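You operate a simulated robot arm through the tools that you are given. There is no shell and no other tool.

You are at the controls of a simulated robot arm. One attempt, no reset.

Task
Put things in order on the top of the white table. At the end: the blue pad stands where the yellow strap roll stood; the blue holder from the top of the white table stands on top of the white box (marked "GLOVES"); the green tube from the top of the white table stands where the blue holder stood; the brown cardboard tube stands where the green tube stood; the yellow strap roll from the top of the white table is in the silver basket; whatever was shut is shut again. Leave all else as you found it, and nothing knocked over.

It is judged by the outcome, as a careful person would: the job done as asked, and still so three seconds after it is handed in. It fails if anything else is knocked over, pushed out of place, dropped, spilled or broken.

Robot
A 7-joint arm with a two-finger gripper, fixed in place. Base frame: the origin is at the foot of the arm, x ahead of it, y to its left, z up; the work surface is at about z = 0.86. Readings come in m, rad, newtons and seconds.
With the tool pointing down near the work surface it reaches from about 0.34 to 0.72 m from the base axis. Its first joint turns from -1.152 to 1.152 rad. Payload 2.45 kg.
Tool frame: the origin (TCP) lies between the finger pads and is the grasp point; the fingertips stand 0.026 m ahead of it; z points along the fingers, y is the line along which they close. The gripper opens to 0.096 m. The gripper's body begins 0.069 m behind the TCP.
Orientation is that of the tool frame in the base frame, as a unit quaternion [x, y, z, w]. With the fingers straight down and closing along the base's y, the tool's x points along the base's -x, its y along +y and its z along -z.

Tools
- The arm moves only by the tool send_rows. Its argument "commands" is one flat list of numbers, 7 for each row, row after row: the turn, a rotation vector about the tool's x, y, z in rad, then the shift along the tool's x, y, z in m, then the opening, from 0 (shut) to 1 (fully open). In form: [ax, ay, az, dx, dy, dz, grip, ax, ay, az, dx, dy, dz, grip, ...]. A call has 1 to 20 rows; each row is the pose to reach, as a shift and turn from the pose commanded when the call began, along the tool's axes at that moment. Rows are played at 5 a second. More than 0.05 m and 0.15 rad between two rows, or a gripper value outside its range, and nothing of the call is played. A pose out of reach is approached as far as the arm can. The call stops where the force on the tool passes 40 N (or 10 N more than at its start, if that is more) or the arm is blocked; 0.2 s more then pass. The fingers move at their own pace and stop on an object; they squeeze with about 41 N. The grip force told is the motor's: it shows also when the fingers shut on nothing. Time passes only in rows, and 0.2 s behind the last, so rows that repeat a pose let the fingers close. The reply holds the time, the measured pose of the TCP, the force on the tool along the base axes, the opening and the grip force, in the units named above and with some noise, with the torque about the TCP (base axes, N m) and any sound that the robot's microphone picked up.
- Cameras (640 x 400 px; columns grow to the right, rows downward): "scene" is fixed at [0.1745, -0.4101, 1.4083]; the picture's right is [0.62, -0.79, 0.00], its down [-0.56, -0.44, -0.70] and it looks along [0.55, 0.43, -0.71] (base axes); focal length 214 px, centre (320, 200). "wrist" rides on the gripper at [0.082, 0.003, -0.098] in the tool frame; the picture's right is [-0.04, 1.00, 0.00], its down [-0.73, -0.03, -0.68] and it looks along [-0.68, -0.03, 0.73] (tool axes); focal length 256 px, centre (320, 200). There is no depth. A picture from a camera that has moved, and an enlarged one, comes with that camera's place and axes in the base frame and with its lens.
- grab_frame(camera): a new picture of that camera. No time passes.
- zoom(camera, box): a new picture of the part [left, top, right, bottom] of that camera's present view, enlarged. No time passes.
- job_done(): hands the job in; it is judged then, once.

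Places have to be worked out from the pictures, the camera data and where the tool is seen. Open the gripper and draw the arm clear of the work before you hand the job in, unless the task says otherwise.

The tools are called by a JSON object that holds its "fn" and its "kwargs". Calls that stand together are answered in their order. send_rows: Moves the arm, as the interface text tells. Its arguments: {"type":"object","properties":{"commands":{"type":"array"}},"required":["commands"]} The other tools are called the same way: grab_frame (camera) takes a picture; zoom (camera, box) takes an enlarged picture of a part of a camera's view; job_done () hands the job in.

At the start:

```text
t: 0.0
tool_pos: [0.3637, -0.0262, 1.2456]
tcp_rot: [0.0, 1.0, 0.0, 0.0]
force: [-0.4, 0.2, -0.5]
moment: [-0.01, 0.01, 0.0]
finger_gap: 0.0959
grip_force: 0.2
```

scene: 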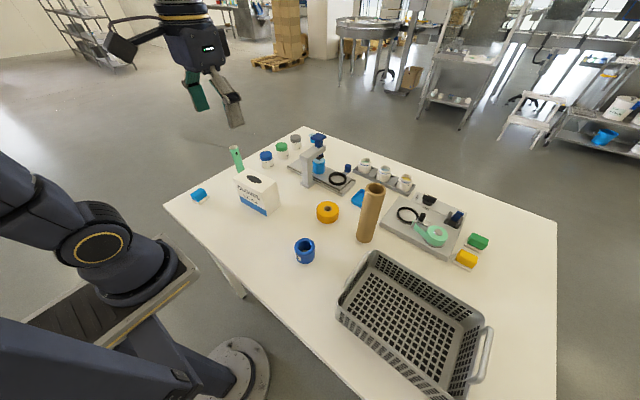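
wrist: 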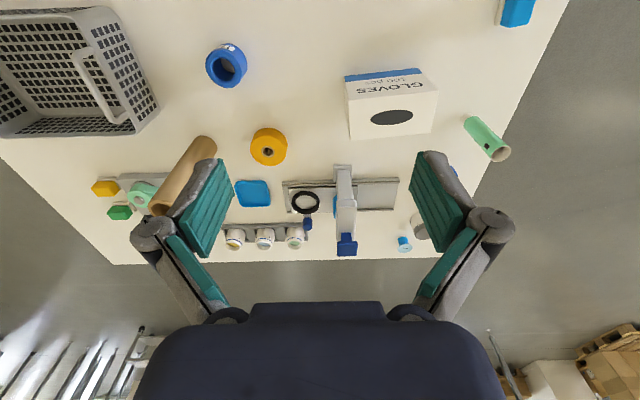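

I'll start by looking at the scene closely, with enlarged views of both cameras.

{"fn": "zoom", "kwargs": {"camera": "scene", "box": [160, 120, 360, 245]}}

{"fn": "zoom", "kwargs": {"camera": "scene", "box": [280, 150, 500, 288]}}

{"fn": "zoom", "kwargs": {"camera": "scene", "box": [280, 230, 540, 392]}}

{"fn": "zoom", "kwargs": {"camera": "wrist", "box": [0, 0, 320, 200]}}

{"fn": "zoom", "kwargs": {"camera": "wrist", "box": [220, 80, 540, 280]}}

```text
3.20 times, centred on (260, 182) of scene
camera zoom: at [0.1745, -0.4101, 1.4083], right [0.62, -0.79, 0.0], down [-0.56, -0.44, -0.7], along [0.55, 0.43, -0.71], focal length 686 px, centre (512, 256)
```

zoom: 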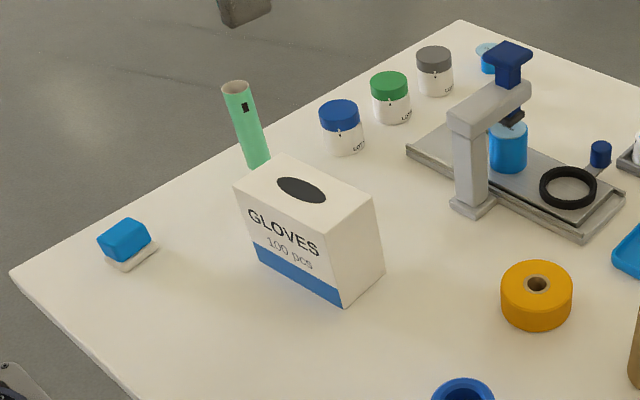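

```text
2.90 times, centred on (390, 219) of scene
camera zoom: at [0.1745, -0.4101, 1.4083], right [0.62, -0.79, 0.0], down [-0.56, -0.44, -0.7], along [0.55, 0.43, -0.71], focal length 622 px, centre (117, 145)
```

zoom: 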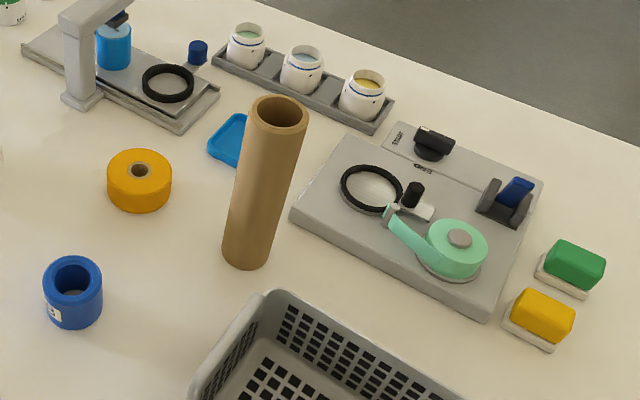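

```text
2.46 times, centred on (410, 311) of scene
camera zoom: at [0.1745, -0.4101, 1.4083], right [0.62, -0.79, 0.0], down [-0.56, -0.44, -0.7], along [0.55, 0.43, -0.71], focal length 528 px, centre (98, -73)
```

zoom: 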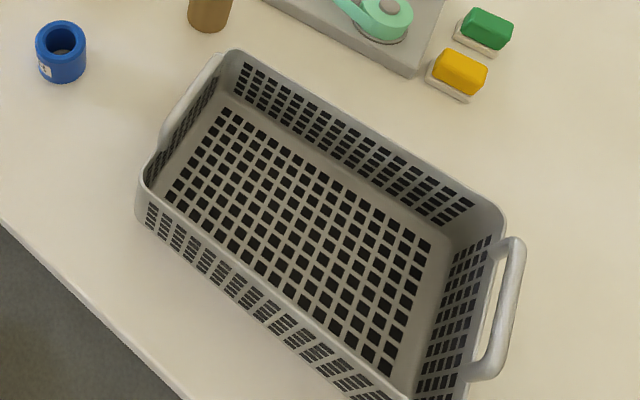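

```text
2.00 times, centred on (160, 100) of wrist
camera zoom: at [0.2813, -0.0235, 1.3445], right [0.04, 1.0, 0.0], down [0.73, -0.03, 0.68], along [0.68, -0.03, -0.73], focal length 512 px, centre (640, 400)
```

zoom: 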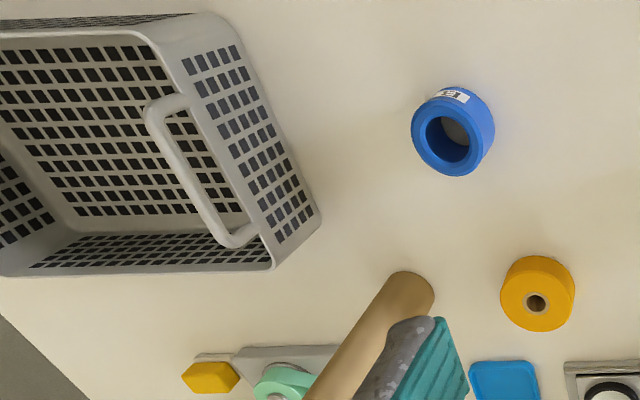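

```text
2.00 times, centred on (380, 180) of wrist
camera zoom: at [0.2813, -0.0235, 1.3445], right [0.04, 1.0, 0.0], down [0.73, -0.03, 0.68], along [0.68, -0.03, -0.73], focal length 512 px, centre (200, 240)
```

zoom: 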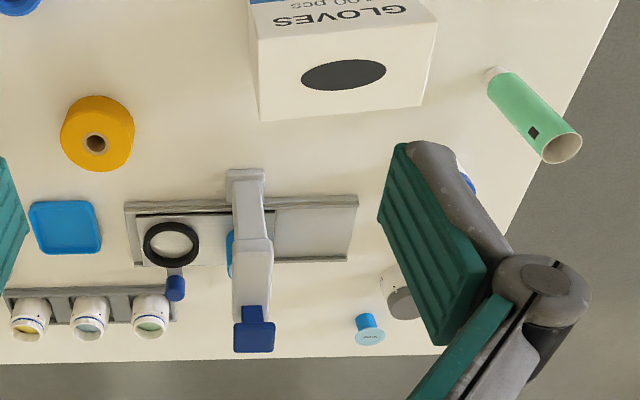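

The objects are roughly located from both views. Before choosing which item is the "blue pad", I'll enlarge the two blue candidates and the similar green and yellow blocks.

{"fn": "zoom", "kwargs": {"camera": "scene", "box": [180, 175, 228, 205]}}

{"fn": "zoom", "kwargs": {"camera": "scene", "box": [330, 175, 394, 215]}}

{"fn": "zoom", "kwargs": {"camera": "scene", "box": [440, 220, 504, 260]}}

{"fn": "zoom", "kwargs": {"camera": "wrist", "box": [460, 0, 556, 60]}}

{"fn": "zoom", "kwargs": {"camera": "wrist", "box": [210, 160, 306, 220]}}

{"fn": "zoom", "kwargs": {"camera": "scene", "box": [290, 0, 640, 160]}}

```text
13.33 times, centred on (204, 190) of scene
camera zoom: at [0.1745, -0.4101, 1.4083], right [0.62, -0.79, 0.0], down [-0.56, -0.44, -0.7], along [0.55, 0.43, -0.71], focal length 2860 px, centre (1867, 333)
```

zoom: 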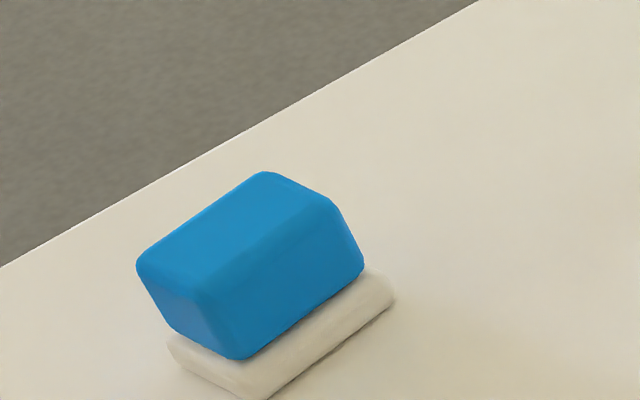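

```text
10.00 times, centred on (362, 195) of scene
camera zoom: at [0.1745, -0.4101, 1.4083], right [0.62, -0.79, 0.0], down [-0.56, -0.44, -0.7], along [0.55, 0.43, -0.71], focal length 2145 px, centre (-100, 250)
```

zoom: 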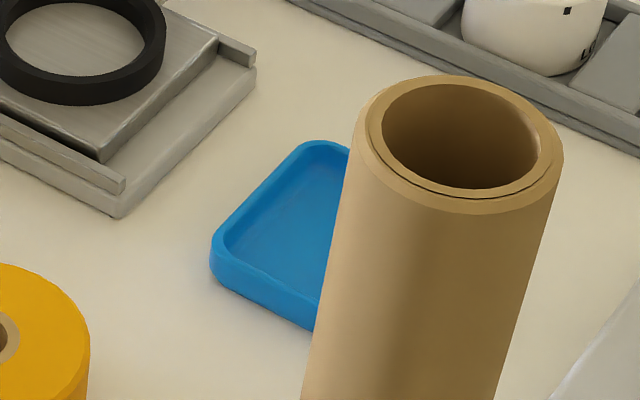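

```text
10.00 times, centred on (472, 240) of scene
camera zoom: at [0.1745, -0.4101, 1.4083], right [0.62, -0.79, 0.0], down [-0.56, -0.44, -0.7], along [0.55, 0.43, -0.71], focal length 2145 px, centre (-1200, -200)
```

zoom: 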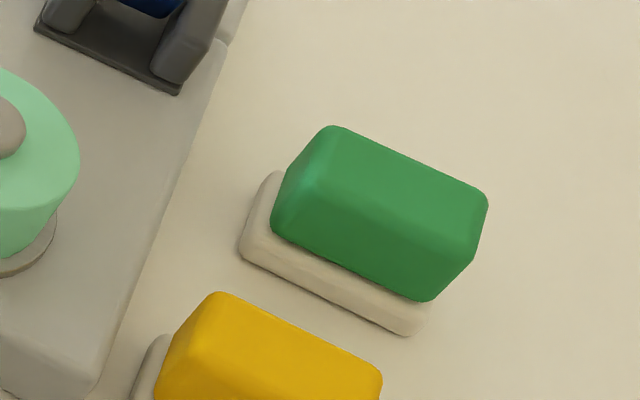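

```text
6.67 times, centred on (508, 30) of wrist
camera zoom: at [0.2813, -0.0235, 1.3445], right [0.04, 1.0, 0.0], down [0.73, -0.03, 0.68], along [0.68, -0.03, -0.73], focal length 1707 px, centre (-933, 1333)
```

zoom: 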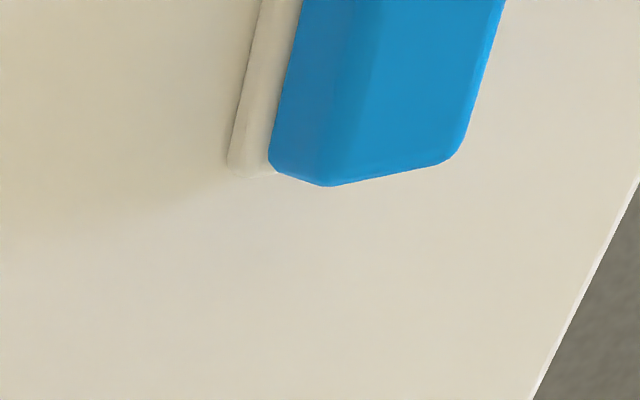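

```text
6.67 times, centred on (258, 190) of wrist
camera zoom: at [0.2813, -0.0235, 1.3445], right [0.04, 1.0, 0.0], down [0.73, -0.03, 0.68], along [0.68, -0.03, -0.73], focal length 1707 px, centre (733, 267)
```

zoom: 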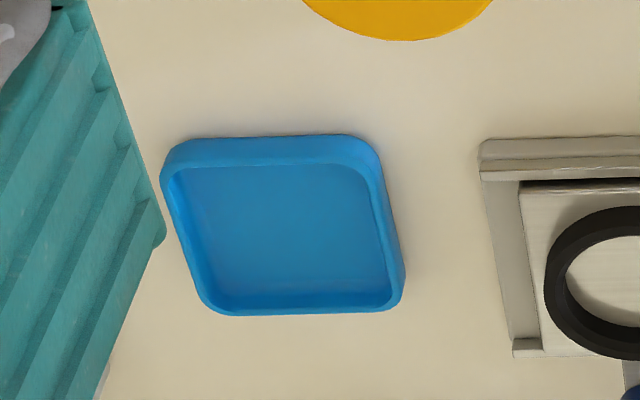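

```text
1.83 times, centred on (465, 80) of scene
camera zoom: at [0.1745, -0.4101, 1.4083], right [0.62, -0.79, 0.0], down [-0.56, -0.44, -0.7], along [0.55, 0.43, -0.71], focal length 392 px, centre (55, 419)
```

zoom: 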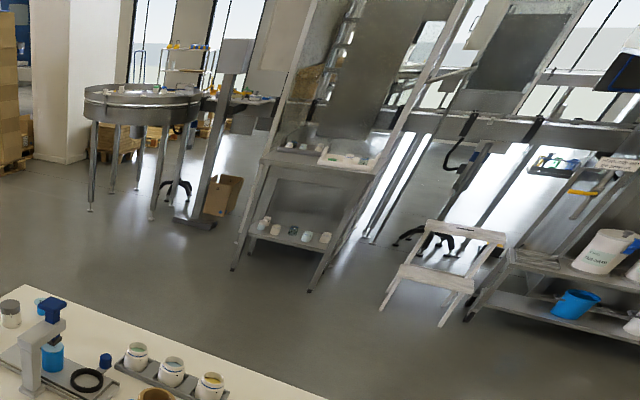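

The three colour blocks on white backing (blue, green, yellow) look like a set of pads, while the flat blue item with the raised rim is a dish. So the blue pad is the block near (0.345, 0.27), and I'll check it closer later. Now I move above the yellow roll, estimated at (0.558, -0.143), for a closer look.

{"fn": "send_rows", "kwargs": {"commands": [0, 0, 0, -0.032, -0.019, 0.024, 1, 0, 0, 0, -0.065, -0.039, 0.048, 1, 0, 0, 0, -0.097, -0.058, 0.072, 1, 0, 0, 0, -0.13, -0.078, 0.096, 1, 0, 0, 0, -0.162, -0.097, 0.12, 1, 0, 0, 0, -0.195, -0.117, 0.145, 1, 0, 0, 0, -0.195, -0.117, 0.145, 1]}}

{"fn": "grab_frame", "kwargs": {"camera": "wrist"}}

{"fn": "grab_frame", "kwargs": {"camera": "scene"}}

```text
t: 1.6
tool_pos: [0.5596, -0.1432, 1.1012]
tcp_rot: [-0.001, 1.0, -0.001, 0.0]
force: [0.8, 0.0, 0.0]
moment: [-0.01, 0.03, -0.01]
finger_gap: 0.0957
grip_force: 0.1
```

```text
taken
camera wrist: at [0.4764, -0.1407, 1.1993], right [0.04, 1.0, 0.0], down [0.73, -0.03, 0.68], along [0.68, -0.03, -0.73], focal length 256 px, centre (320, 200)
```

wrist: 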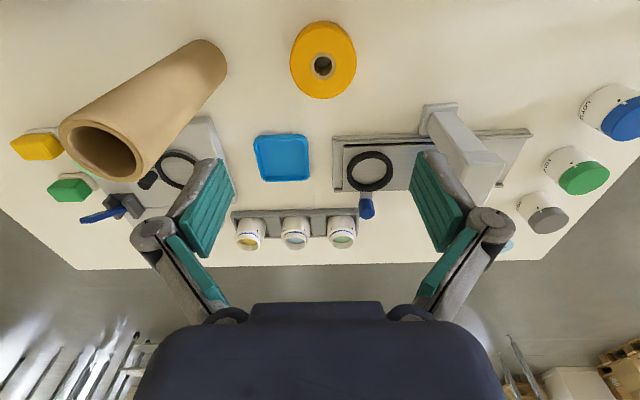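

```text
taken
```

scene: 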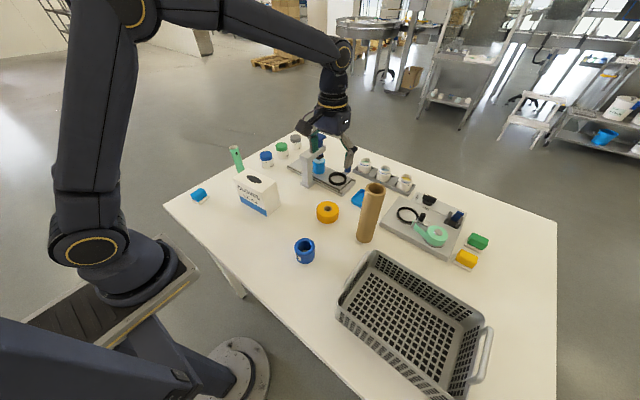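

The roll's hole back-projects to about (0.560, -0.1415), directly under the tool. I descend partway and check the alignment.

{"fn": "send_rows", "kwargs": {"commands": [0, 0, 0, 0, 0.001, 0.04, 1, 0, 0, 0, 0, 0.0015, 0.08, 1, 0, 0, 0, 0, 0.0015, 0.12, 1, 0, 0, 0, 0, 0.0015, 0.15, 1, 0, 0, 0, 0, 0.0015, 0.15, 1]}}

{"fn": "grab_frame", "kwargs": {"camera": "wrist"}}

{"fn": "zoom", "kwargs": {"camera": "scene", "box": [270, 120, 430, 220]}}

```text
t: 2.8
tool_pos: [0.5584, -0.1423, 0.9497]
tcp_rot: [-0.001, 1.0, 0.0, 0.0]
force: [-0.2, 0.2, -0.1]
moment: [-0.04, -0.03, -0.04]
finger_gap: 0.096
grip_force: 0.0
```

```text
taken
camera wrist: at [0.4756, -0.1396, 1.0484], right [0.04, 1.0, 0.0], down [0.73, -0.03, 0.68], along [0.68, -0.03, -0.73], focal length 256 px, centre (320, 200)
```

wrist: 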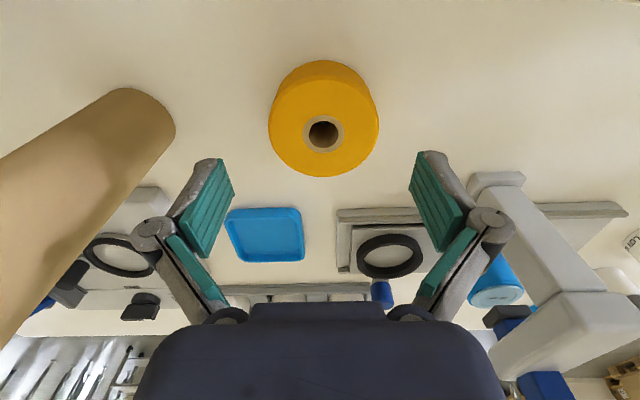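

```text
4.00 times, centred on (350, 170) of scene
camera zoom: at [0.1745, -0.4101, 1.4083], right [0.62, -0.79, 0.0], down [-0.56, -0.44, -0.7], along [0.55, 0.43, -0.71], focal length 858 px, centre (200, 320)
```

zoom: 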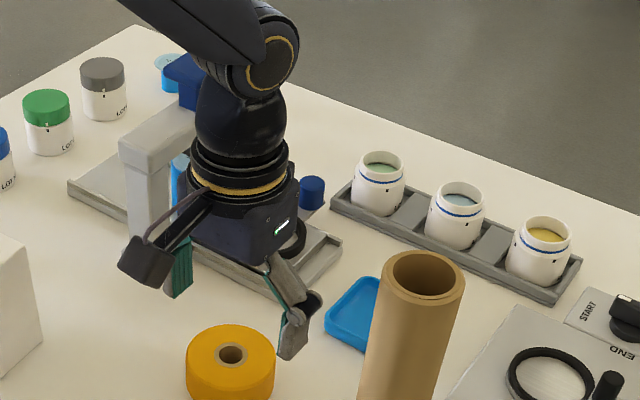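

The roll's centre is at about (0.558, -0.1415) and the tool is aligned. I descend to grasp height (TCP about 0.892) and close.

{"fn": "send_rows", "kwargs": {"commands": [0, 0, 0, -0.0005, 0.001, 0.03, 1, 0, 0, 0, -0.0005, 0.001, 0.05, 1, 0, 0, 0, -0.0005, 0.001, 0.058, 1, 0, 0, 0, -0.0005, 0.001, 0.058, 1]}}

{"fn": "grab_frame", "kwargs": {"camera": "wrist"}}

{"fn": "zoom", "kwargs": {"camera": "scene", "box": [270, 140, 398, 220]}}

```text
t: 3.8
tool_pos: [0.5597, -0.1417, 0.8937]
tcp_rot: [0.0, 1.0, 0.0, 0.0]
force: [-0.1, -0.2, -0.5]
moment: [0.01, 0.03, -0.03]
finger_gap: 0.096
grip_force: 0.0
```

```text
taken
camera wrist: at [0.4764, -0.1387, 0.992], right [0.04, 1.0, 0.0], down [0.73, -0.03, 0.68], along [0.68, -0.03, -0.73], focal length 256 px, centre (320, 200)
```

wrist: 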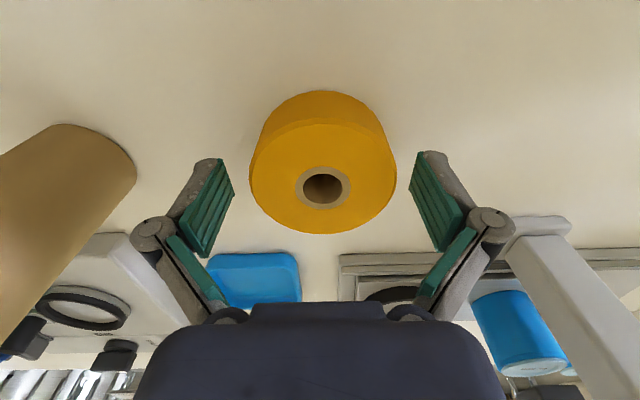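

```text
5.00 times, centred on (334, 180) of scene
camera zoom: at [0.1745, -0.4101, 1.4083], right [0.62, -0.79, 0.0], down [-0.56, -0.44, -0.7], along [0.55, 0.43, -0.71], focal length 1072 px, centre (250, 300)
```

zoom: 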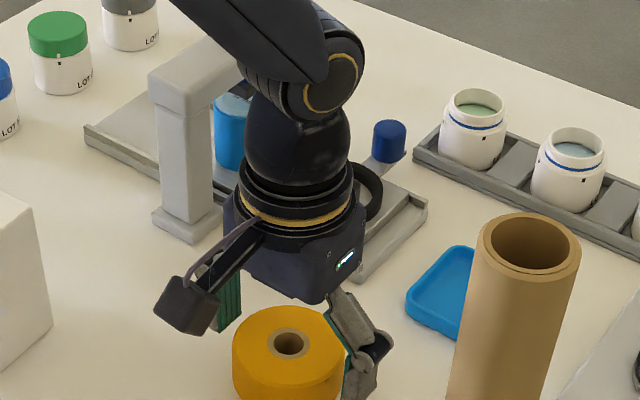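

The roll sits centred between the open fingers. I close on it.

{"fn": "send_rows", "kwargs": {"commands": [0, 0, 0, 0, 0, 0, 0, 0, 0, 0, 0, 0, 0, 0, 0, 0, 0, 0, 0, 0, 0, 0, 0, 0, 0, 0, 0, 0, 0, 0, 0, 0, 0, 0, 0]}}

{"fn": "grab_frame", "kwargs": {"camera": "wrist"}}

```text
t: 5.0
tool_pos: [0.5586, -0.1411, 0.8929]
tcp_rot: [-0.001, 1.0, 0.0, 0.0]
force: [-0.8, 3.5, 6.1]
moment: [0.37, 0.06, -0.02]
finger_gap: 0.072
grip_force: 41.1
```

```text
taken
camera wrist: at [0.4764, -0.1384, 0.9924], right [0.04, 1.0, 0.0], down [0.73, -0.03, 0.68], along [0.68, -0.03, -0.73], focal length 256 px, centre (320, 200)
```

wrist: 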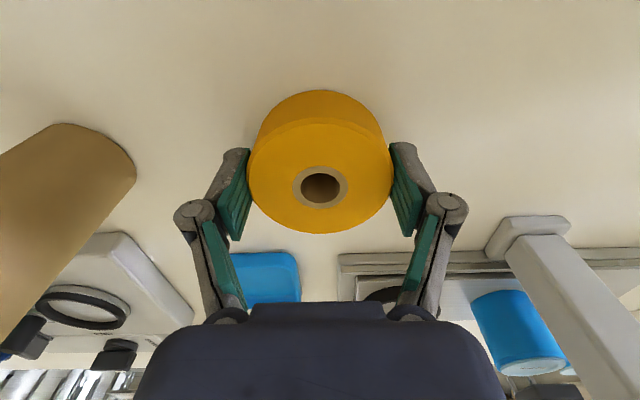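

It is held (gap 0.072). I lift straight up to well above the cardboard tube's top (about 1.057), then carry it over to the basket area and look before lowering.

{"fn": "send_rows", "kwargs": {"commands": [0, 0, 0, 0, 0, -0.02, 0, 0, 0, 0, 0, 0, -0.055, 0, 0, 0, 0, 0, 0, -0.095, 0, 0, 0, 0, 0, 0, -0.135, 0, 0, 0, 0, 0, 0, -0.175, 0, 0, 0, 0, 0, 0, -0.215, 0, 0, 0, 0, 0, 0, -0.255, 0, 0, 0, 0, 0.017, -0.033, -0.255, 0, 0, 0, 0, 0.034, -0.066, -0.255, 0, 0, 0, 0, 0.051, -0.1, -0.255, 0, 0, 0, 0, 0.068, -0.133, -0.255, 0, 0, 0, 0, 0.085, -0.167, -0.255, 0, 0, 0, 0, 0.102, -0.2, -0.255, 0, 0, 0, 0, 0.119, -0.233, -0.255, 0, 0, 0, 0, 0.136, -0.267, -0.255, 0, 0, 0, 0, 0.15, -0.3, -0.255, 0, 0, 0, 0, 0.15, -0.3, -0.255, 0]}}

{"fn": "grab_frame", "kwargs": {"camera": "wrist"}}

{"fn": "grab_frame", "kwargs": {"camera": "scene"}}

```text
t: 8.6
tool_pos: [0.4108, -0.4395, 1.1464]
tcp_rot: [-0.001, 1.0, 0.0, 0.0]
force: [-0.9, 0.2, -1.7]
moment: [-0.01, 0.01, 0.01]
finger_gap: 0.0719
grip_force: 41.1
```

```text
taken
camera wrist: at [0.3283, -0.4376, 1.2466], right [0.04, 1.0, 0.0], down [0.73, -0.03, 0.68], along [0.68, -0.03, -0.73], focal length 256 px, centre (320, 200)
```

wrist: 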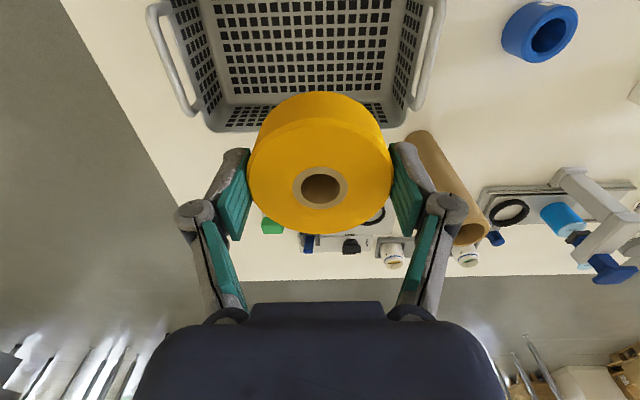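

```text
taken
```

scene: 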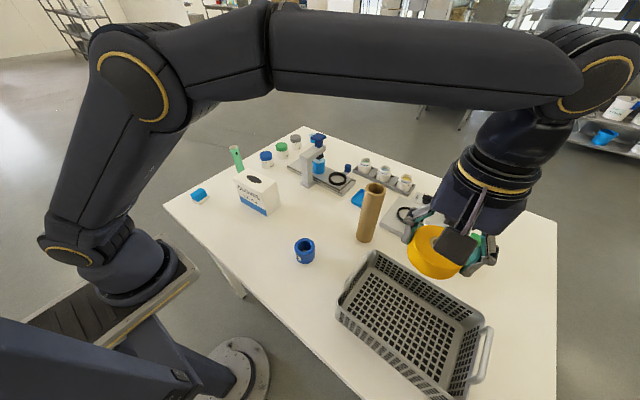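

The basket floor spans about x 0.35–0.47, y −0.58 to −0.35, with the rim near z 0.945. I shift to its middle (0.413, −0.465) and lower until the roll is just above the floor.

{"fn": "send_rows", "kwargs": {"commands": [0, 0, 0, -0.002, -0.025, 0, 0, 0, 0, 0, -0.002, -0.025, 0.04, 0, 0, 0, 0, -0.002, -0.025, 0.08, 0, 0, 0, 0, -0.002, -0.025, 0.12, 0, 0, 0, 0, -0.002, -0.025, 0.16, 0, 0, 0, 0, -0.002, -0.025, 0.195, 0, 0, 0, 0, -0.002, -0.025, 0.22, 0, 0, 0, 0, -0.002, -0.025, 0.235, 0, 0, 0, 0, -0.002, -0.025, 0.24, 0, 0, 0, 0, -0.002, -0.025, 0.24, 0]}}

{"fn": "grab_frame", "kwargs": {"camera": "wrist"}}

{"fn": "zoom", "kwargs": {"camera": "scene", "box": [320, 200, 560, 390]}}

```text
t: 10.8
tool_pos: [0.4121, -0.4653, 0.9067]
tcp_rot: [0.0, 1.0, 0.0, 0.0]
force: [0.1, -0.2, -1.2]
moment: [-0.02, 0.0, 0.0]
finger_gap: 0.0719
grip_force: 41.2
```

```text
taken
camera wrist: at [0.3296, -0.4627, 1.0059], right [0.04, 1.0, 0.0], down [0.73, -0.03, 0.68], along [0.68, -0.03, -0.73], focal length 256 px, centre (320, 200)
```

wrist: 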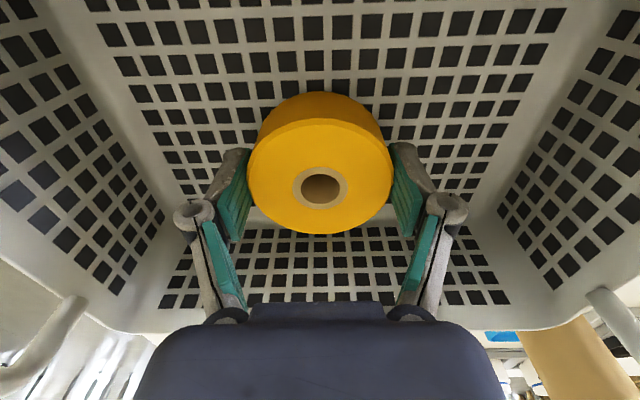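

```text
2.11 times, centred on (440, 295) of scene
camera zoom: at [0.1745, -0.4101, 1.4083], right [0.62, -0.79, 0.0], down [-0.56, -0.44, -0.7], along [0.55, 0.43, -0.71], focal length 452 px, centre (67, 0)
```

zoom: 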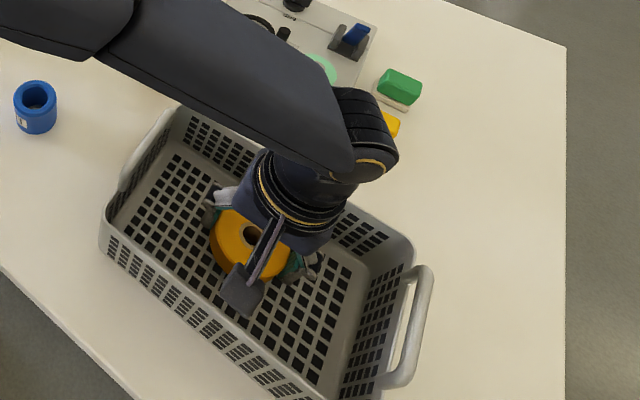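

The roll is in the basket, nicely centred, with no contact yet. I lower in small steps watching the force.

{"fn": "send_rows", "kwargs": {"commands": [0, 0, 0, 0, 0, 0.003, 0, 0, 0, 0, 0, 0, 0.006, 0, 0, 0, 0, 0, 0, 0.006, 0]}}

```text
t: 11.6
tool_pos: [0.411, -0.4646, 0.9015]
tcp_rot: [0.0, 1.0, 0.0, 0.0]
force: [-0.8, 0.4, -2.1]
moment: [-0.01, 0.0, 0.02]
finger_gap: 0.072
grip_force: 40.8
```

No contact yet at 0.9015; I go a few millimetres further down.

{"fn": "send_rows", "kwargs": {"commands": [0, 0, 0, 0, 0, 0.002, 0, 0, 0, 0, 0, 0, 0.004, 0, 0, 0, 0, 0, 0, 0.004, 0]}}

```text
t: 12.4
tool_pos: [0.4122, -0.4641, 0.8988]
tcp_rot: [0.0, 1.0, 0.0, 0.0]
force: [-0.5, 0.6, -1.8]
moment: [0.03, -0.01, -0.05]
finger_gap: 0.0718
grip_force: 40.9
```

{"fn": "send_rows", "kwargs": {"commands": [0, 0, 0, 0, 0, 0.002, 0, 0, 0, 0, 0, 0, 0.003, 0, 0, 0, 0, 0, 0, 0.003, 0]}}

```text
t: 13.4
tool_pos: [0.4115, -0.4654, 0.8975]
tcp_rot: [0.0, 1.0, 0.0, 0.001]
force: [0.9, 0.3, 5.9]
moment: [0.23, 0.01, 0.01]
finger_gap: 0.072
grip_force: 40.6
stopped in row 3: the force on the tool passed its limit at 41 N (the readings are from after the stop); the commanded pose is now the measured one
```

Contact with the floor was felt at 0.8975, so the roll rests on the basket floor. I open the fingers and then rise straight up.

{"fn": "send_rows", "kwargs": {"commands": [0, 0, 0, 0, 0, 0, 0.9, 0, 0, 0, 0, 0, 0, 0.9, 0, 0, 0, 0, 0, 0, 0.9, 0, 0, 0, 0, 0, 0, 0.9, 0, 0, 0, 0, 0, -0.02, 0.9, 0, 0, 0, 0, 0, -0.06, 0.9, 0, 0, 0, 0, 0, -0.1, 0.9, 0, 0, 0, 0, 0, -0.15, 0.9, 0, 0, 0, 0, 0, -0.2, 0.9, 0, 0, 0, 0, 0, -0.25, 0.9, 0, 0, 0, 0, 0, -0.25, 1]}}

{"fn": "grab_frame", "kwargs": {"camera": "wrist"}}

{"fn": "grab_frame", "kwargs": {"camera": "scene"}}

```text
t: 15.8
tool_pos: [0.4106, -0.4647, 1.1484]
tcp_rot: [0.001, 1.0, 0.0, -0.001]
force: [0.1, 0.3, 0.5]
moment: [0.03, -0.01, 0.02]
finger_gap: 0.0961
grip_force: 0.0
```

```text
taken
camera wrist: at [0.3274, -0.4622, 1.247], right [0.04, 1.0, 0.0], down [0.73, -0.03, 0.68], along [0.68, -0.03, -0.73], focal length 256 px, centre (320, 200)
```

wrist: 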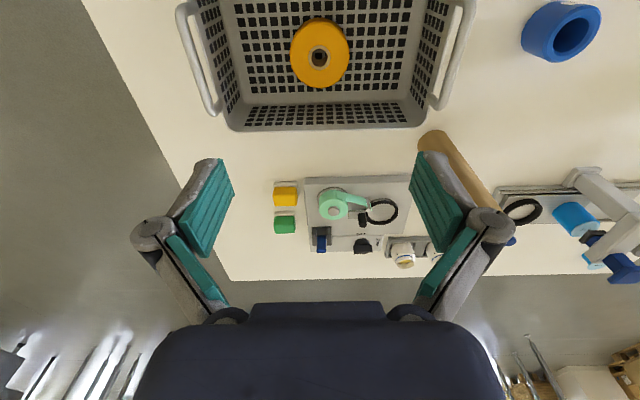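

```text
taken
```

scene: 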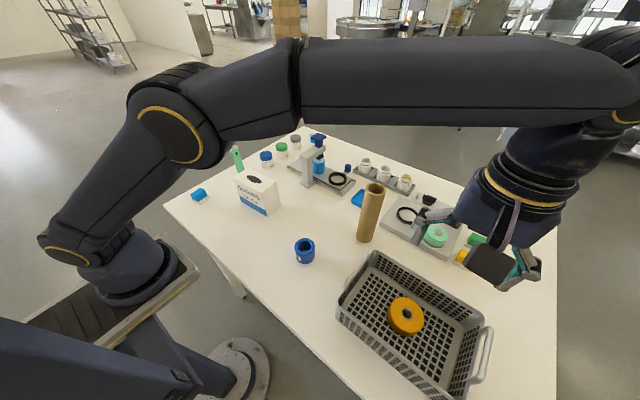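

The roll lies flat in the basket and everything else looks unchanged. I now go across at height to look at the blue pad near (0.345, 0.268).

{"fn": "send_rows", "kwargs": {"commands": [0, 0, 0, -0.00375, 0.0456, 0, 1, 0, 0, 0, -0.0075, 0.0912, 0, 1, 0, 0, 0, -0.01125, 0.1368, 0, 1, 0, 0, 0, -0.015, 0.1824, 0, 1, 0, 0, 0, -0.01875, 0.228, 0, 1, 0, 0, 0, -0.0225, 0.2736, 0, 1, 0, 0, 0, -0.02625, 0.3192, 0, 1, 0, 0, 0, -0.03, 0.365, 0, 1, 0, 0, 0, -0.02, 0.405, 0, 1, 0, 0, 0, -0.01, 0.445, 0, 1, 0, 0, 0, 0, 0.485, 0, 1, 0, 0, 0, 0.01, 0.525, 0, 1, 0, 0, 0, 0.02, 0.565, 0, 1, 0, 0, 0, 0.03, 0.605, 0, 1, 0, 0, 0, 0.04, 0.645, 0, 1, 0, 0, 0, 0.05, 0.685, 0, 1, 0, 0, 0, 0.06, 0.725, 0, 1, 0, 0, 0, 0.06, 0.725, 0, 1]}}

{"fn": "grab_frame", "kwargs": {"camera": "wrist"}}

{"fn": "grab_frame", "kwargs": {"camera": "scene"}}

```text
t: 19.6
tool_pos: [0.3527, 0.2599, 1.1465]
tcp_rot: [0.0, 1.0, 0.0, 0.001]
force: [0.2, -0.2, -0.4]
moment: [0.0, 0.01, 0.0]
finger_gap: 0.096
grip_force: 0.0
```

```text
taken
camera wrist: at [0.2696, 0.2632, 1.2458], right [0.04, 1.0, 0.0], down [0.73, -0.03, 0.68], along [0.68, -0.03, -0.73], focal length 256 px, centre (320, 200)
```

wrist: 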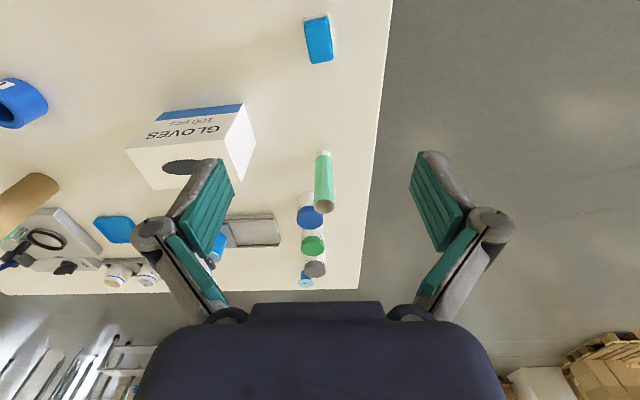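

```text
taken
```

scene: 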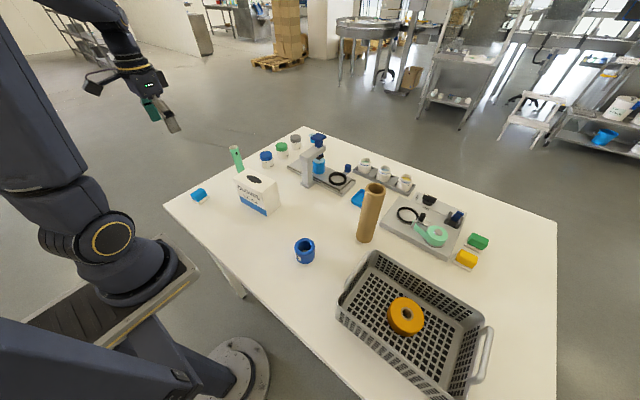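

The pad is at the top of the wrist view. I enlarge it to work out its centre, size and turn.

{"fn": "zoom", "kwargs": {"camera": "wrist", "box": [280, 0, 376, 60]}}

{"fn": "zoom", "kwargs": {"camera": "wrist", "box": [110, 80, 350, 230]}}

```text
6.67 times, centred on (328, 30) of wrist
camera zoom: at [0.2696, 0.2632, 1.2458], right [0.04, 1.0, 0.0], down [0.73, -0.03, 0.68], along [0.68, -0.03, -0.73], focal length 1707 px, centre (267, 1333)
```

zoom: 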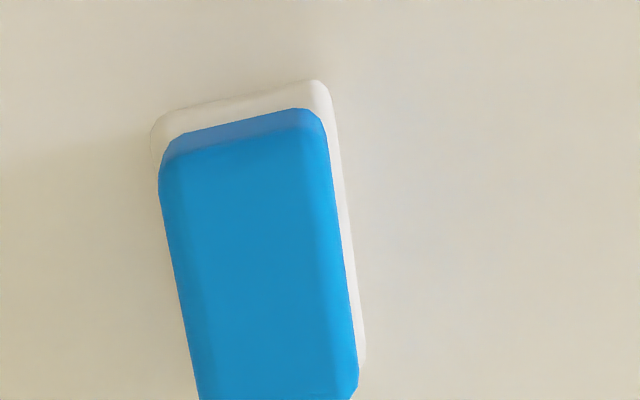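

```text
2.67 times, centred on (230, 155) of wrist
camera zoom: at [0.2696, 0.2632, 1.2458], right [0.04, 1.0, 0.0], down [0.73, -0.03, 0.68], along [0.68, -0.03, -0.73], focal length 683 px, centre (560, 320)
```

zoom: 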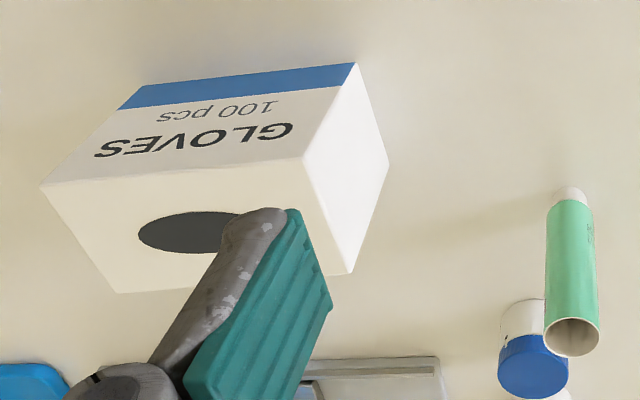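

The pad's centre is at about (0.341, 0.258), roughly 0.030 wide along y and 0.045 long along x, about 0.03 high, turned about +0.13 rad. I turn the tool to match and descend partway.

{"fn": "send_rows", "kwargs": {"commands": [0, 0, -0.03, 0.003, 0, 0.035, 1, 0, 0, -0.07, 0.006, -0.001, 0.07, 1, 0, 0, -0.1, 0.009, -0.002, 0.11, 1, 0, 0, -0.13, 0.012, -0.002, 0.15, 1, 0, 0, -0.13, 0.012, -0.002, 0.165, 1, 0, 0, -0.13, 0.012, -0.002, 0.165, 1]}}

{"fn": "grab_frame", "kwargs": {"camera": "wrist"}}

{"fn": "grab_frame", "kwargs": {"camera": "scene"}}

```text
t: 21.0
tool_pos: [0.3406, 0.2569, 0.9825]
tcp_rot: [-0.065, 0.998, 0.0, 0.001]
force: [0.0, -0.7, -0.6]
moment: [0.02, 0.01, -0.02]
finger_gap: 0.0961
grip_force: 0.1
```

```text
taken
camera wrist: at [0.2582, 0.2492, 1.0809], right [-0.09, 1.0, 0.0], down [0.73, 0.07, 0.68], along [0.68, 0.06, -0.73], focal length 256 px, centre (320, 200)
```

wrist: 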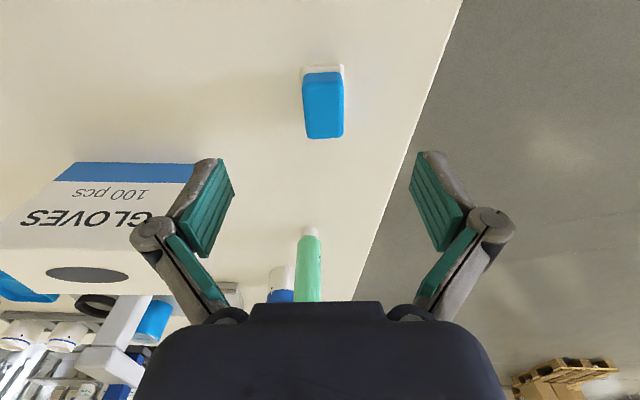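

```text
taken
```

scene: 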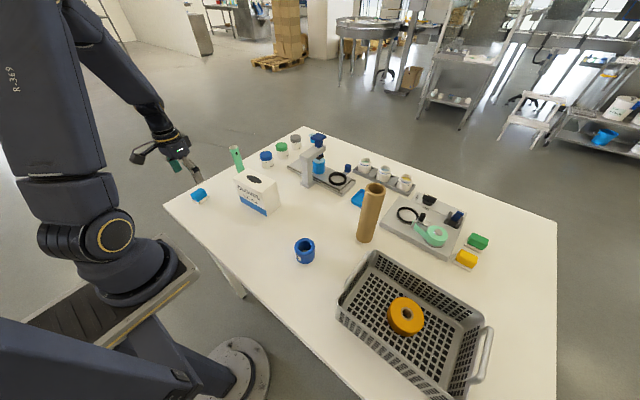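

The pad now appears nearly square to the tool. I enlarge it to refine.

{"fn": "zoom", "kwargs": {"camera": "wrist", "box": [264, 50, 384, 150]}}

```text
4.00 times, centred on (324, 100) of wrist
camera zoom: at [0.2582, 0.2492, 1.0809], right [-0.09, 1.0, 0.0], down [0.73, 0.07, 0.68], along [0.68, 0.06, -0.73], focal length 1024 px, centre (304, 600)
```

zoom: 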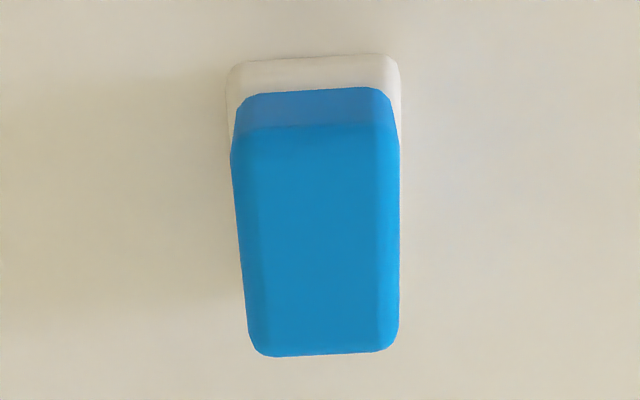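

The pad is aligned in x and about 2 mm to tool +y; its white backing is slightly wider than the blue part. I shift 2 mm and descend so the tips (z ≈ 0.872) reach beside the blue part.

{"fn": "send_rows", "kwargs": {"commands": [0, 0, 0, 0, 0.002, 0.03, 1, 0, 0, 0, 0, 0.002, 0.06, 1, 0, 0, 0, 0, 0.002, 0.08, 1, 0, 0, 0, 0, 0.002, 0.084, 1, 0, 0, 0, 0, 0.002, 0.084, 0.7, 0, 0, 0, 0, 0.002, 0.084, 0.6, 0, 0, 0, 0, 0.002, 0.084, 0.6]}}

{"fn": "zoom", "kwargs": {"camera": "wrist", "box": [200, 100, 440, 250]}}

{"fn": "zoom", "kwargs": {"camera": "scene", "box": [152, 160, 248, 220]}}

```text
t: 22.6
tool_pos: [0.3393, 0.2587, 0.8972]
tcp_rot: [-0.065, 0.998, 0.0, 0.0]
force: [-1.0, 0.0, 0.2]
moment: [-0.02, 0.0, 0.02]
finger_gap: 0.0579
grip_force: 0.1
```

```text
2.67 times, centred on (320, 175) of wrist
camera zoom: at [0.2576, 0.251, 0.996], right [-0.09, 1.0, 0.0], down [0.73, 0.07, 0.68], along [0.68, 0.06, -0.73], focal length 683 px, centre (320, 267)
```

zoom: 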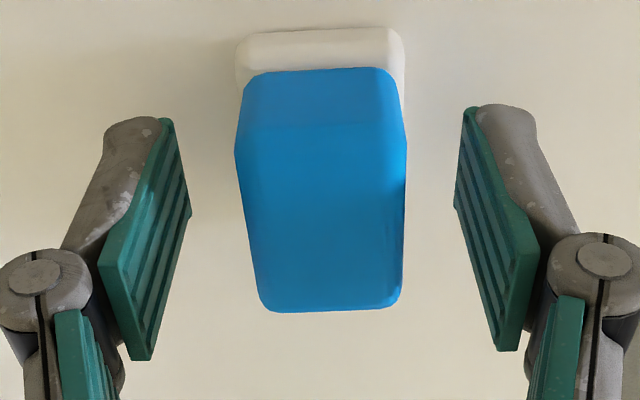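

```text
6.67 times, centred on (200, 190) of scene
camera zoom: at [0.1745, -0.4101, 1.4083], right [0.62, -0.79, 0.0], down [-0.56, -0.44, -0.7], along [0.55, 0.43, -0.71], focal length 1430 px, centre (1120, 267)
```

zoom: 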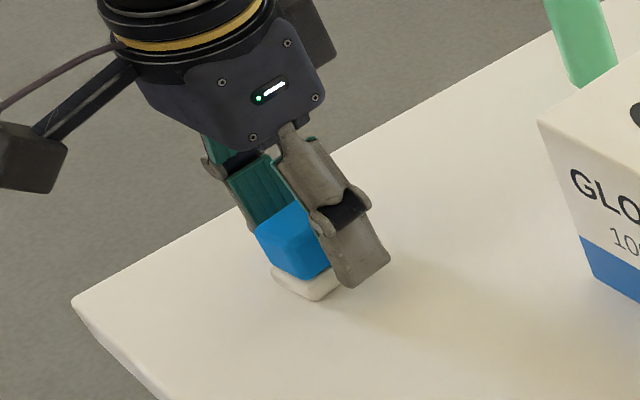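

The pad is centred between the fingers, which sit beside the blue part. I close.

{"fn": "send_rows", "kwargs": {"commands": [0, 0, 0, 0, 0, 0, 0.4, 0, 0, 0, 0, 0, 0, 0.2, 0, 0, 0, 0, 0, 0, 0, 0, 0, 0, 0, 0, 0, 0, 0, 0, 0, 0, 0, 0, 0, 0, 0, 0, 0, 0, 0, 0]}}

{"fn": "zoom", "kwargs": {"camera": "wrist", "box": [200, 100, 440, 250]}}

{"fn": "zoom", "kwargs": {"camera": "scene", "box": [152, 160, 248, 220]}}

```text
t: 24.0
tool_pos: [0.3393, 0.2595, 0.8975]
tcp_rot: [-0.066, 0.998, 0.0, 0.001]
force: [-1.5, 3.1, 23.2]
moment: [0.07, 0.06, 0.1]
finger_gap: 0.0287
grip_force: 41.3
```

```text
2.67 times, centred on (320, 175) of wrist
camera zoom: at [0.2576, 0.2514, 0.9965], right [-0.09, 1.0, 0.0], down [0.73, 0.07, 0.68], along [0.68, 0.06, -0.73], focal length 683 px, centre (320, 267)
```

zoom: 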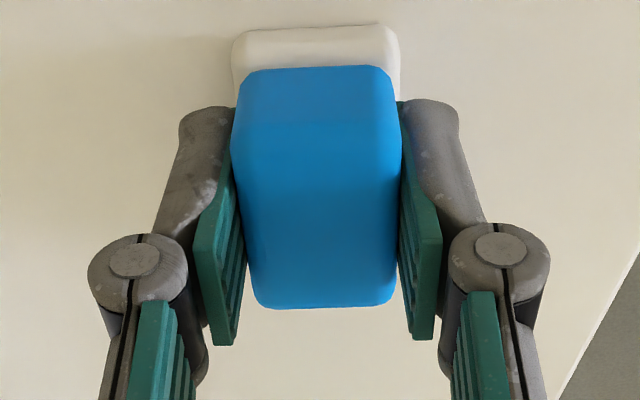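

```text
6.67 times, centred on (200, 190) of scene
camera zoom: at [0.1742, -0.4102, 1.4083], right [0.62, -0.79, 0.0], down [-0.56, -0.44, -0.7], along [0.55, 0.43, -0.71], focal length 1430 px, centre (1120, 267)
```

zoom: 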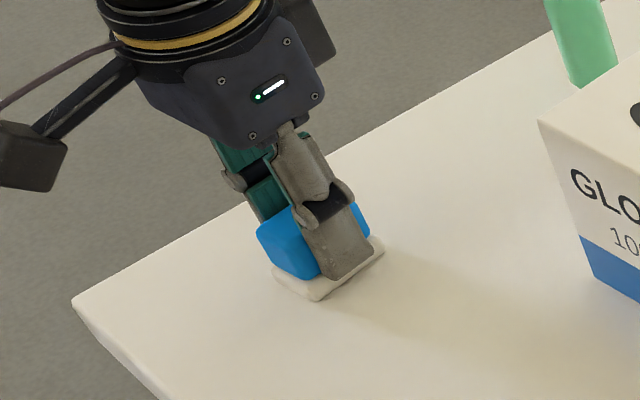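

It is gripped (gap 0.0287); the 23 N upward reading shows that the tips bear on the white backing a little. I lift by 3 cm slowly and check whether the white backing comes with it.

{"fn": "send_rows", "kwargs": {"commands": [0, 0, 0, 0, 0, -0.003, 0, 0, 0, 0, 0, 0, -0.008, 0, 0, 0, 0, 0, 0, -0.018, 0, 0, 0, 0, 0, 0, -0.03, 0, 0, 0, 0, 0, 0, -0.03, 0]}}

{"fn": "zoom", "kwargs": {"camera": "wrist", "box": [200, 100, 440, 250]}}

{"fn": "zoom", "kwargs": {"camera": "scene", "box": [152, 160, 248, 220]}}

```text
t: 25.2
tool_pos: [0.3389, 0.2584, 0.9274]
tcp_rot: [-0.065, 0.998, 0.001, 0.0]
force: [-0.6, -0.6, -0.3]
moment: [0.0, 0.02, -0.03]
finger_gap: 0.0283
grip_force: 41.3
```

```text
2.67 times, centred on (320, 175) of wrist
camera zoom: at [0.2565, 0.2508, 1.0265], right [-0.09, 1.0, 0.0], down [0.73, 0.07, 0.68], along [0.68, 0.06, -0.73], focal length 683 px, centre (320, 267)
```

zoom: 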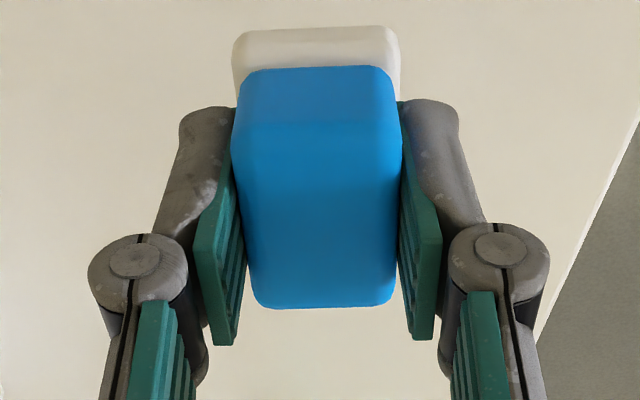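

```text
6.67 times, centred on (200, 190) of scene
camera zoom: at [0.1745, -0.4101, 1.4083], right [0.62, -0.79, 0.0], down [-0.56, -0.44, -0.7], along [0.55, 0.43, -0.71], focal length 1430 px, centre (1120, 267)
```

zoom: 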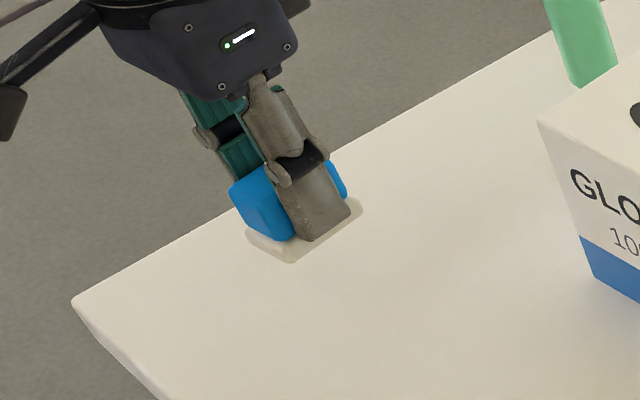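

The white backing comes along, so it is one piece. I lift higher and turn the tool back to the plain orientation.

{"fn": "send_rows", "kwargs": {"commands": [0, 0, 0, 0, 0, -0.03, 0, 0, 0, 0.03, 0, 0, -0.07, 0, 0, 0, 0.06, 0, 0, -0.11, 0, 0, 0, 0.1, 0, 0, -0.15, 0, 0, 0, 0.13, 0, 0, -0.19, 0, 0, 0, 0.13, 0, 0, -0.2, 0, 0, 0, 0.13, 0, 0, -0.2, 0]}}

```text
t: 26.8
tool_pos: [0.3377, 0.261, 1.1259]
tcp_rot: [0.0, 1.0, 0.001, 0.002]
force: [-0.2, -0.6, -0.1]
moment: [-0.01, -0.01, -0.04]
finger_gap: 0.0285
grip_force: 40.9
```

Now I carry the pad at z ≈ 1.127 over to above the roll's old place (0.559, −0.1415).

{"fn": "send_rows", "kwargs": {"commands": [0, 0, 0, -0.018, -0.033, 0, 0, 0, 0, 0, -0.037, -0.067, 0, 0, 0, 0, 0, -0.055, -0.1, 0, 0, 0, 0, 0, -0.073, -0.134, 0, 0, 0, 0, 0, -0.092, -0.167, 0, 0, 0, 0, 0, -0.11, -0.2, 0, 0, 0, 0, 0, -0.128, -0.234, 0, 0, 0, 0, 0, -0.147, -0.267, 0, 0, 0, 0, 0, -0.165, -0.3, 0, 0, 0, 0, 0, -0.183, -0.334, 0, 0, 0, 0, 0, -0.202, -0.367, 0, 0, 0, 0, 0, -0.22, -0.401, 0, 0, 0, 0, 0, -0.22, -0.401, 0, 0, 0, 0, 0, -0.22, -0.401, 0, 0]}}

{"fn": "grab_frame", "kwargs": {"camera": "wrist"}}

{"fn": "grab_frame", "kwargs": {"camera": "scene"}}

```text
t: 29.8
tool_pos: [0.56, -0.1418, 1.1289]
tcp_rot: [0.0, 1.0, 0.0, 0.001]
force: [-0.4, -0.4, -0.6]
moment: [0.0, 0.02, 0.0]
finger_gap: 0.0289
grip_force: 41.0
```

```text
taken
camera wrist: at [0.4768, -0.1403, 1.228], right [0.04, 1.0, 0.0], down [0.73, -0.03, 0.68], along [0.68, -0.03, -0.73], focal length 256 px, centre (320, 200)
```

wrist: 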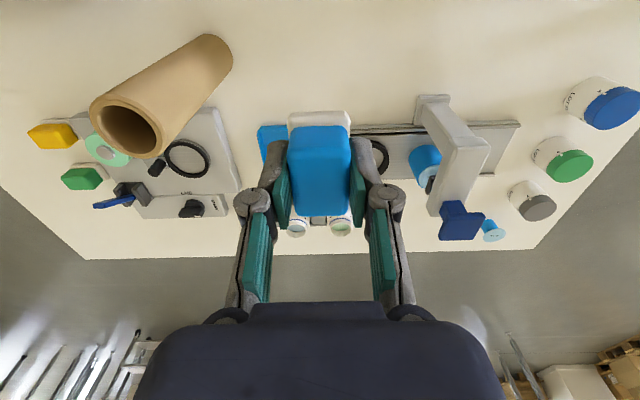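

```text
taken
```

scene: 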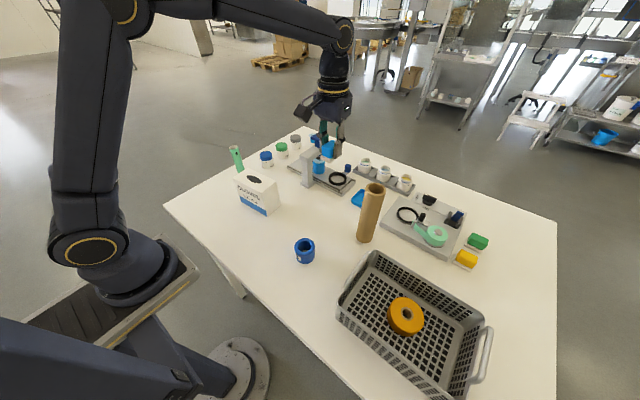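

Positioned over the spot. I lower to a few millimetres above the table.

{"fn": "send_rows", "kwargs": {"commands": [0, 0, 0, 0.001, 0, 0.04, 0, 0, 0, 0, 0.001, 0, 0.08, 0, 0, 0, 0, 0.001, 0, 0.12, 0, 0, 0, 0, 0.001, 0, 0.16, 0, 0, 0, 0, 0.001, 0, 0.195, 0, 0, 0, 0, 0.001, 0, 0.215, 0, 0, 0, 0, 0.001, 0, 0.226, 0, 0, 0, 0, 0.001, 0, 0.226, 0]}}

{"fn": "grab_frame", "kwargs": {"camera": "wrist"}}

{"fn": "zoom", "kwargs": {"camera": "scene", "box": [270, 140, 398, 220]}}

```text
t: 31.6
tool_pos: [0.5599, -0.1434, 0.9012]
tcp_rot: [0.0, 1.0, 0.0, 0.001]
force: [0.3, -0.8, -1.1]
moment: [-0.01, -0.02, 0.04]
finger_gap: 0.0285
grip_force: 41.1
```

```text
taken
camera wrist: at [0.4762, -0.1412, 1.0], right [0.04, 1.0, 0.0], down [0.73, -0.03, 0.68], along [0.68, -0.03, -0.73], focal length 256 px, centre (320, 200)
```

wrist: 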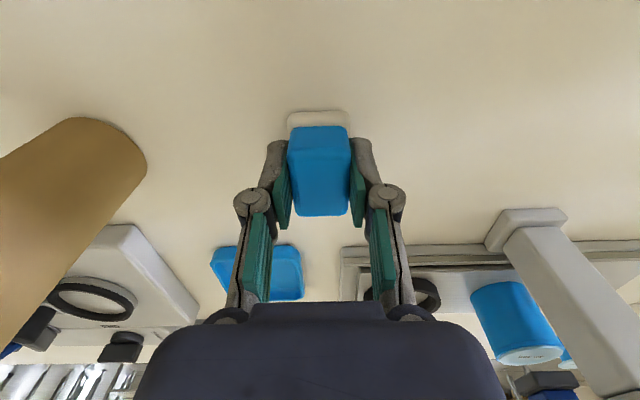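

```text
5.00 times, centred on (334, 180) of scene
camera zoom: at [0.1745, -0.4101, 1.4083], right [0.62, -0.79, 0.0], down [-0.56, -0.44, -0.7], along [0.55, 0.43, -0.71], focal length 1072 px, centre (250, 300)
```

zoom: 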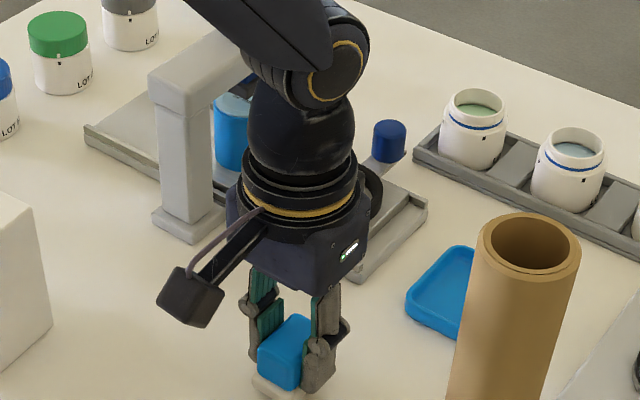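

About 4 mm above the table now, in the right place. I lower in millimetre steps until contact.

{"fn": "send_rows", "kwargs": {"commands": [0, 0, 0, 0, 0.0005, 0.002, 0, 0, 0, 0, 0, 0.0005, 0.003, 0, 0, 0, 0, 0, 0.0005, 0.004, 0, 0, 0, 0, 0, 0.0005, 0.004, 0]}}

```text
t: 32.6
tool_pos: [0.5568, -0.1415, 0.8984]
tcp_rot: [0.0, 1.0, -0.001, 0.0]
force: [0.4, -1.2, 1.8]
moment: [-0.03, -0.02, 0.0]
finger_gap: 0.0289
grip_force: 41.0
```

Force is only just starting to rise (1.8 N). One more millimetre, then I open the fingers.

{"fn": "send_rows", "kwargs": {"commands": [0, 0, 0, 0, 0, 0.001, 0, 0, 0, 0, 0, 0, 0.001, 0]}}

```text
t: 33.2
tool_pos: [0.558, -0.141, 0.898]
tcp_rot: [0.001, 1.0, 0.0, 0.002]
force: [-3.7, -1.5, 18.1]
moment: [-0.04, 0.18, 0.02]
finger_gap: 0.0287
grip_force: 40.7
```

Contact is firm (18 N), so the pad stands on the table. I open in place, then rise straight up.

{"fn": "send_rows", "kwargs": {"commands": [0, 0, 0, 0, 0, 0, 0.5, 0, 0, 0, 0, 0, 0, 0.6, 0, 0, 0, 0, 0, 0, 0.7, 0, 0, 0, 0, 0, -0.005, 0.7, 0, 0, 0, 0, 0, -0.02, 0.7, 0, 0, 0, 0, 0, -0.05, 0.7, 0, 0, 0, 0, 0, -0.1, 0.7, 0, 0, 0, 0, 0, -0.15, 0.7, 0, 0, 0, 0, 0, -0.2, 1, 0, 0, 0, 0, 0, -0.24, 1, 0, 0, 0, 0, 0, -0.24, 1]}}

{"fn": "grab_frame", "kwargs": {"camera": "wrist"}}

{"fn": "grab_frame", "kwargs": {"camera": "scene"}}

```text
t: 35.6
tool_pos: [0.5596, -0.1397, 1.1347]
tcp_rot: [0.0, 1.0, 0.0, 0.001]
force: [-0.6, -0.3, -0.4]
moment: [-0.05, 0.03, -0.01]
finger_gap: 0.0962
grip_force: 0.1
```

```text
taken
camera wrist: at [0.4767, -0.1368, 1.234], right [0.04, 1.0, 0.0], down [0.73, -0.03, 0.68], along [0.68, -0.03, -0.73], focal length 256 px, centre (320, 200)
```

wrist: 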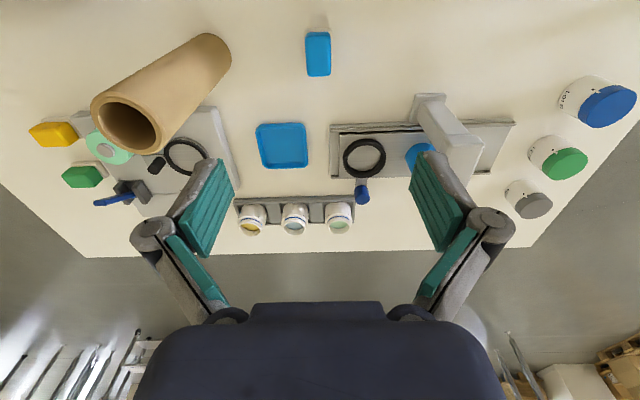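

```text
taken
```

scene: 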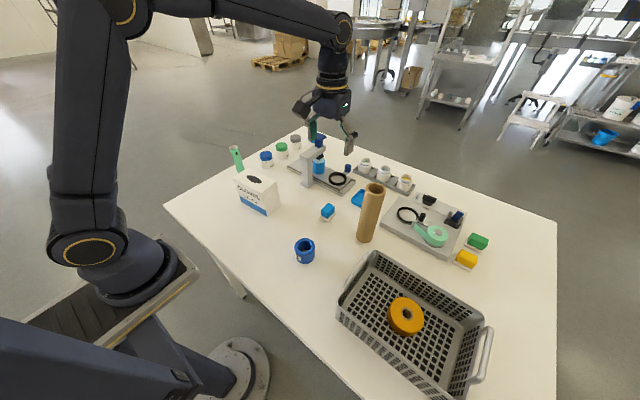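

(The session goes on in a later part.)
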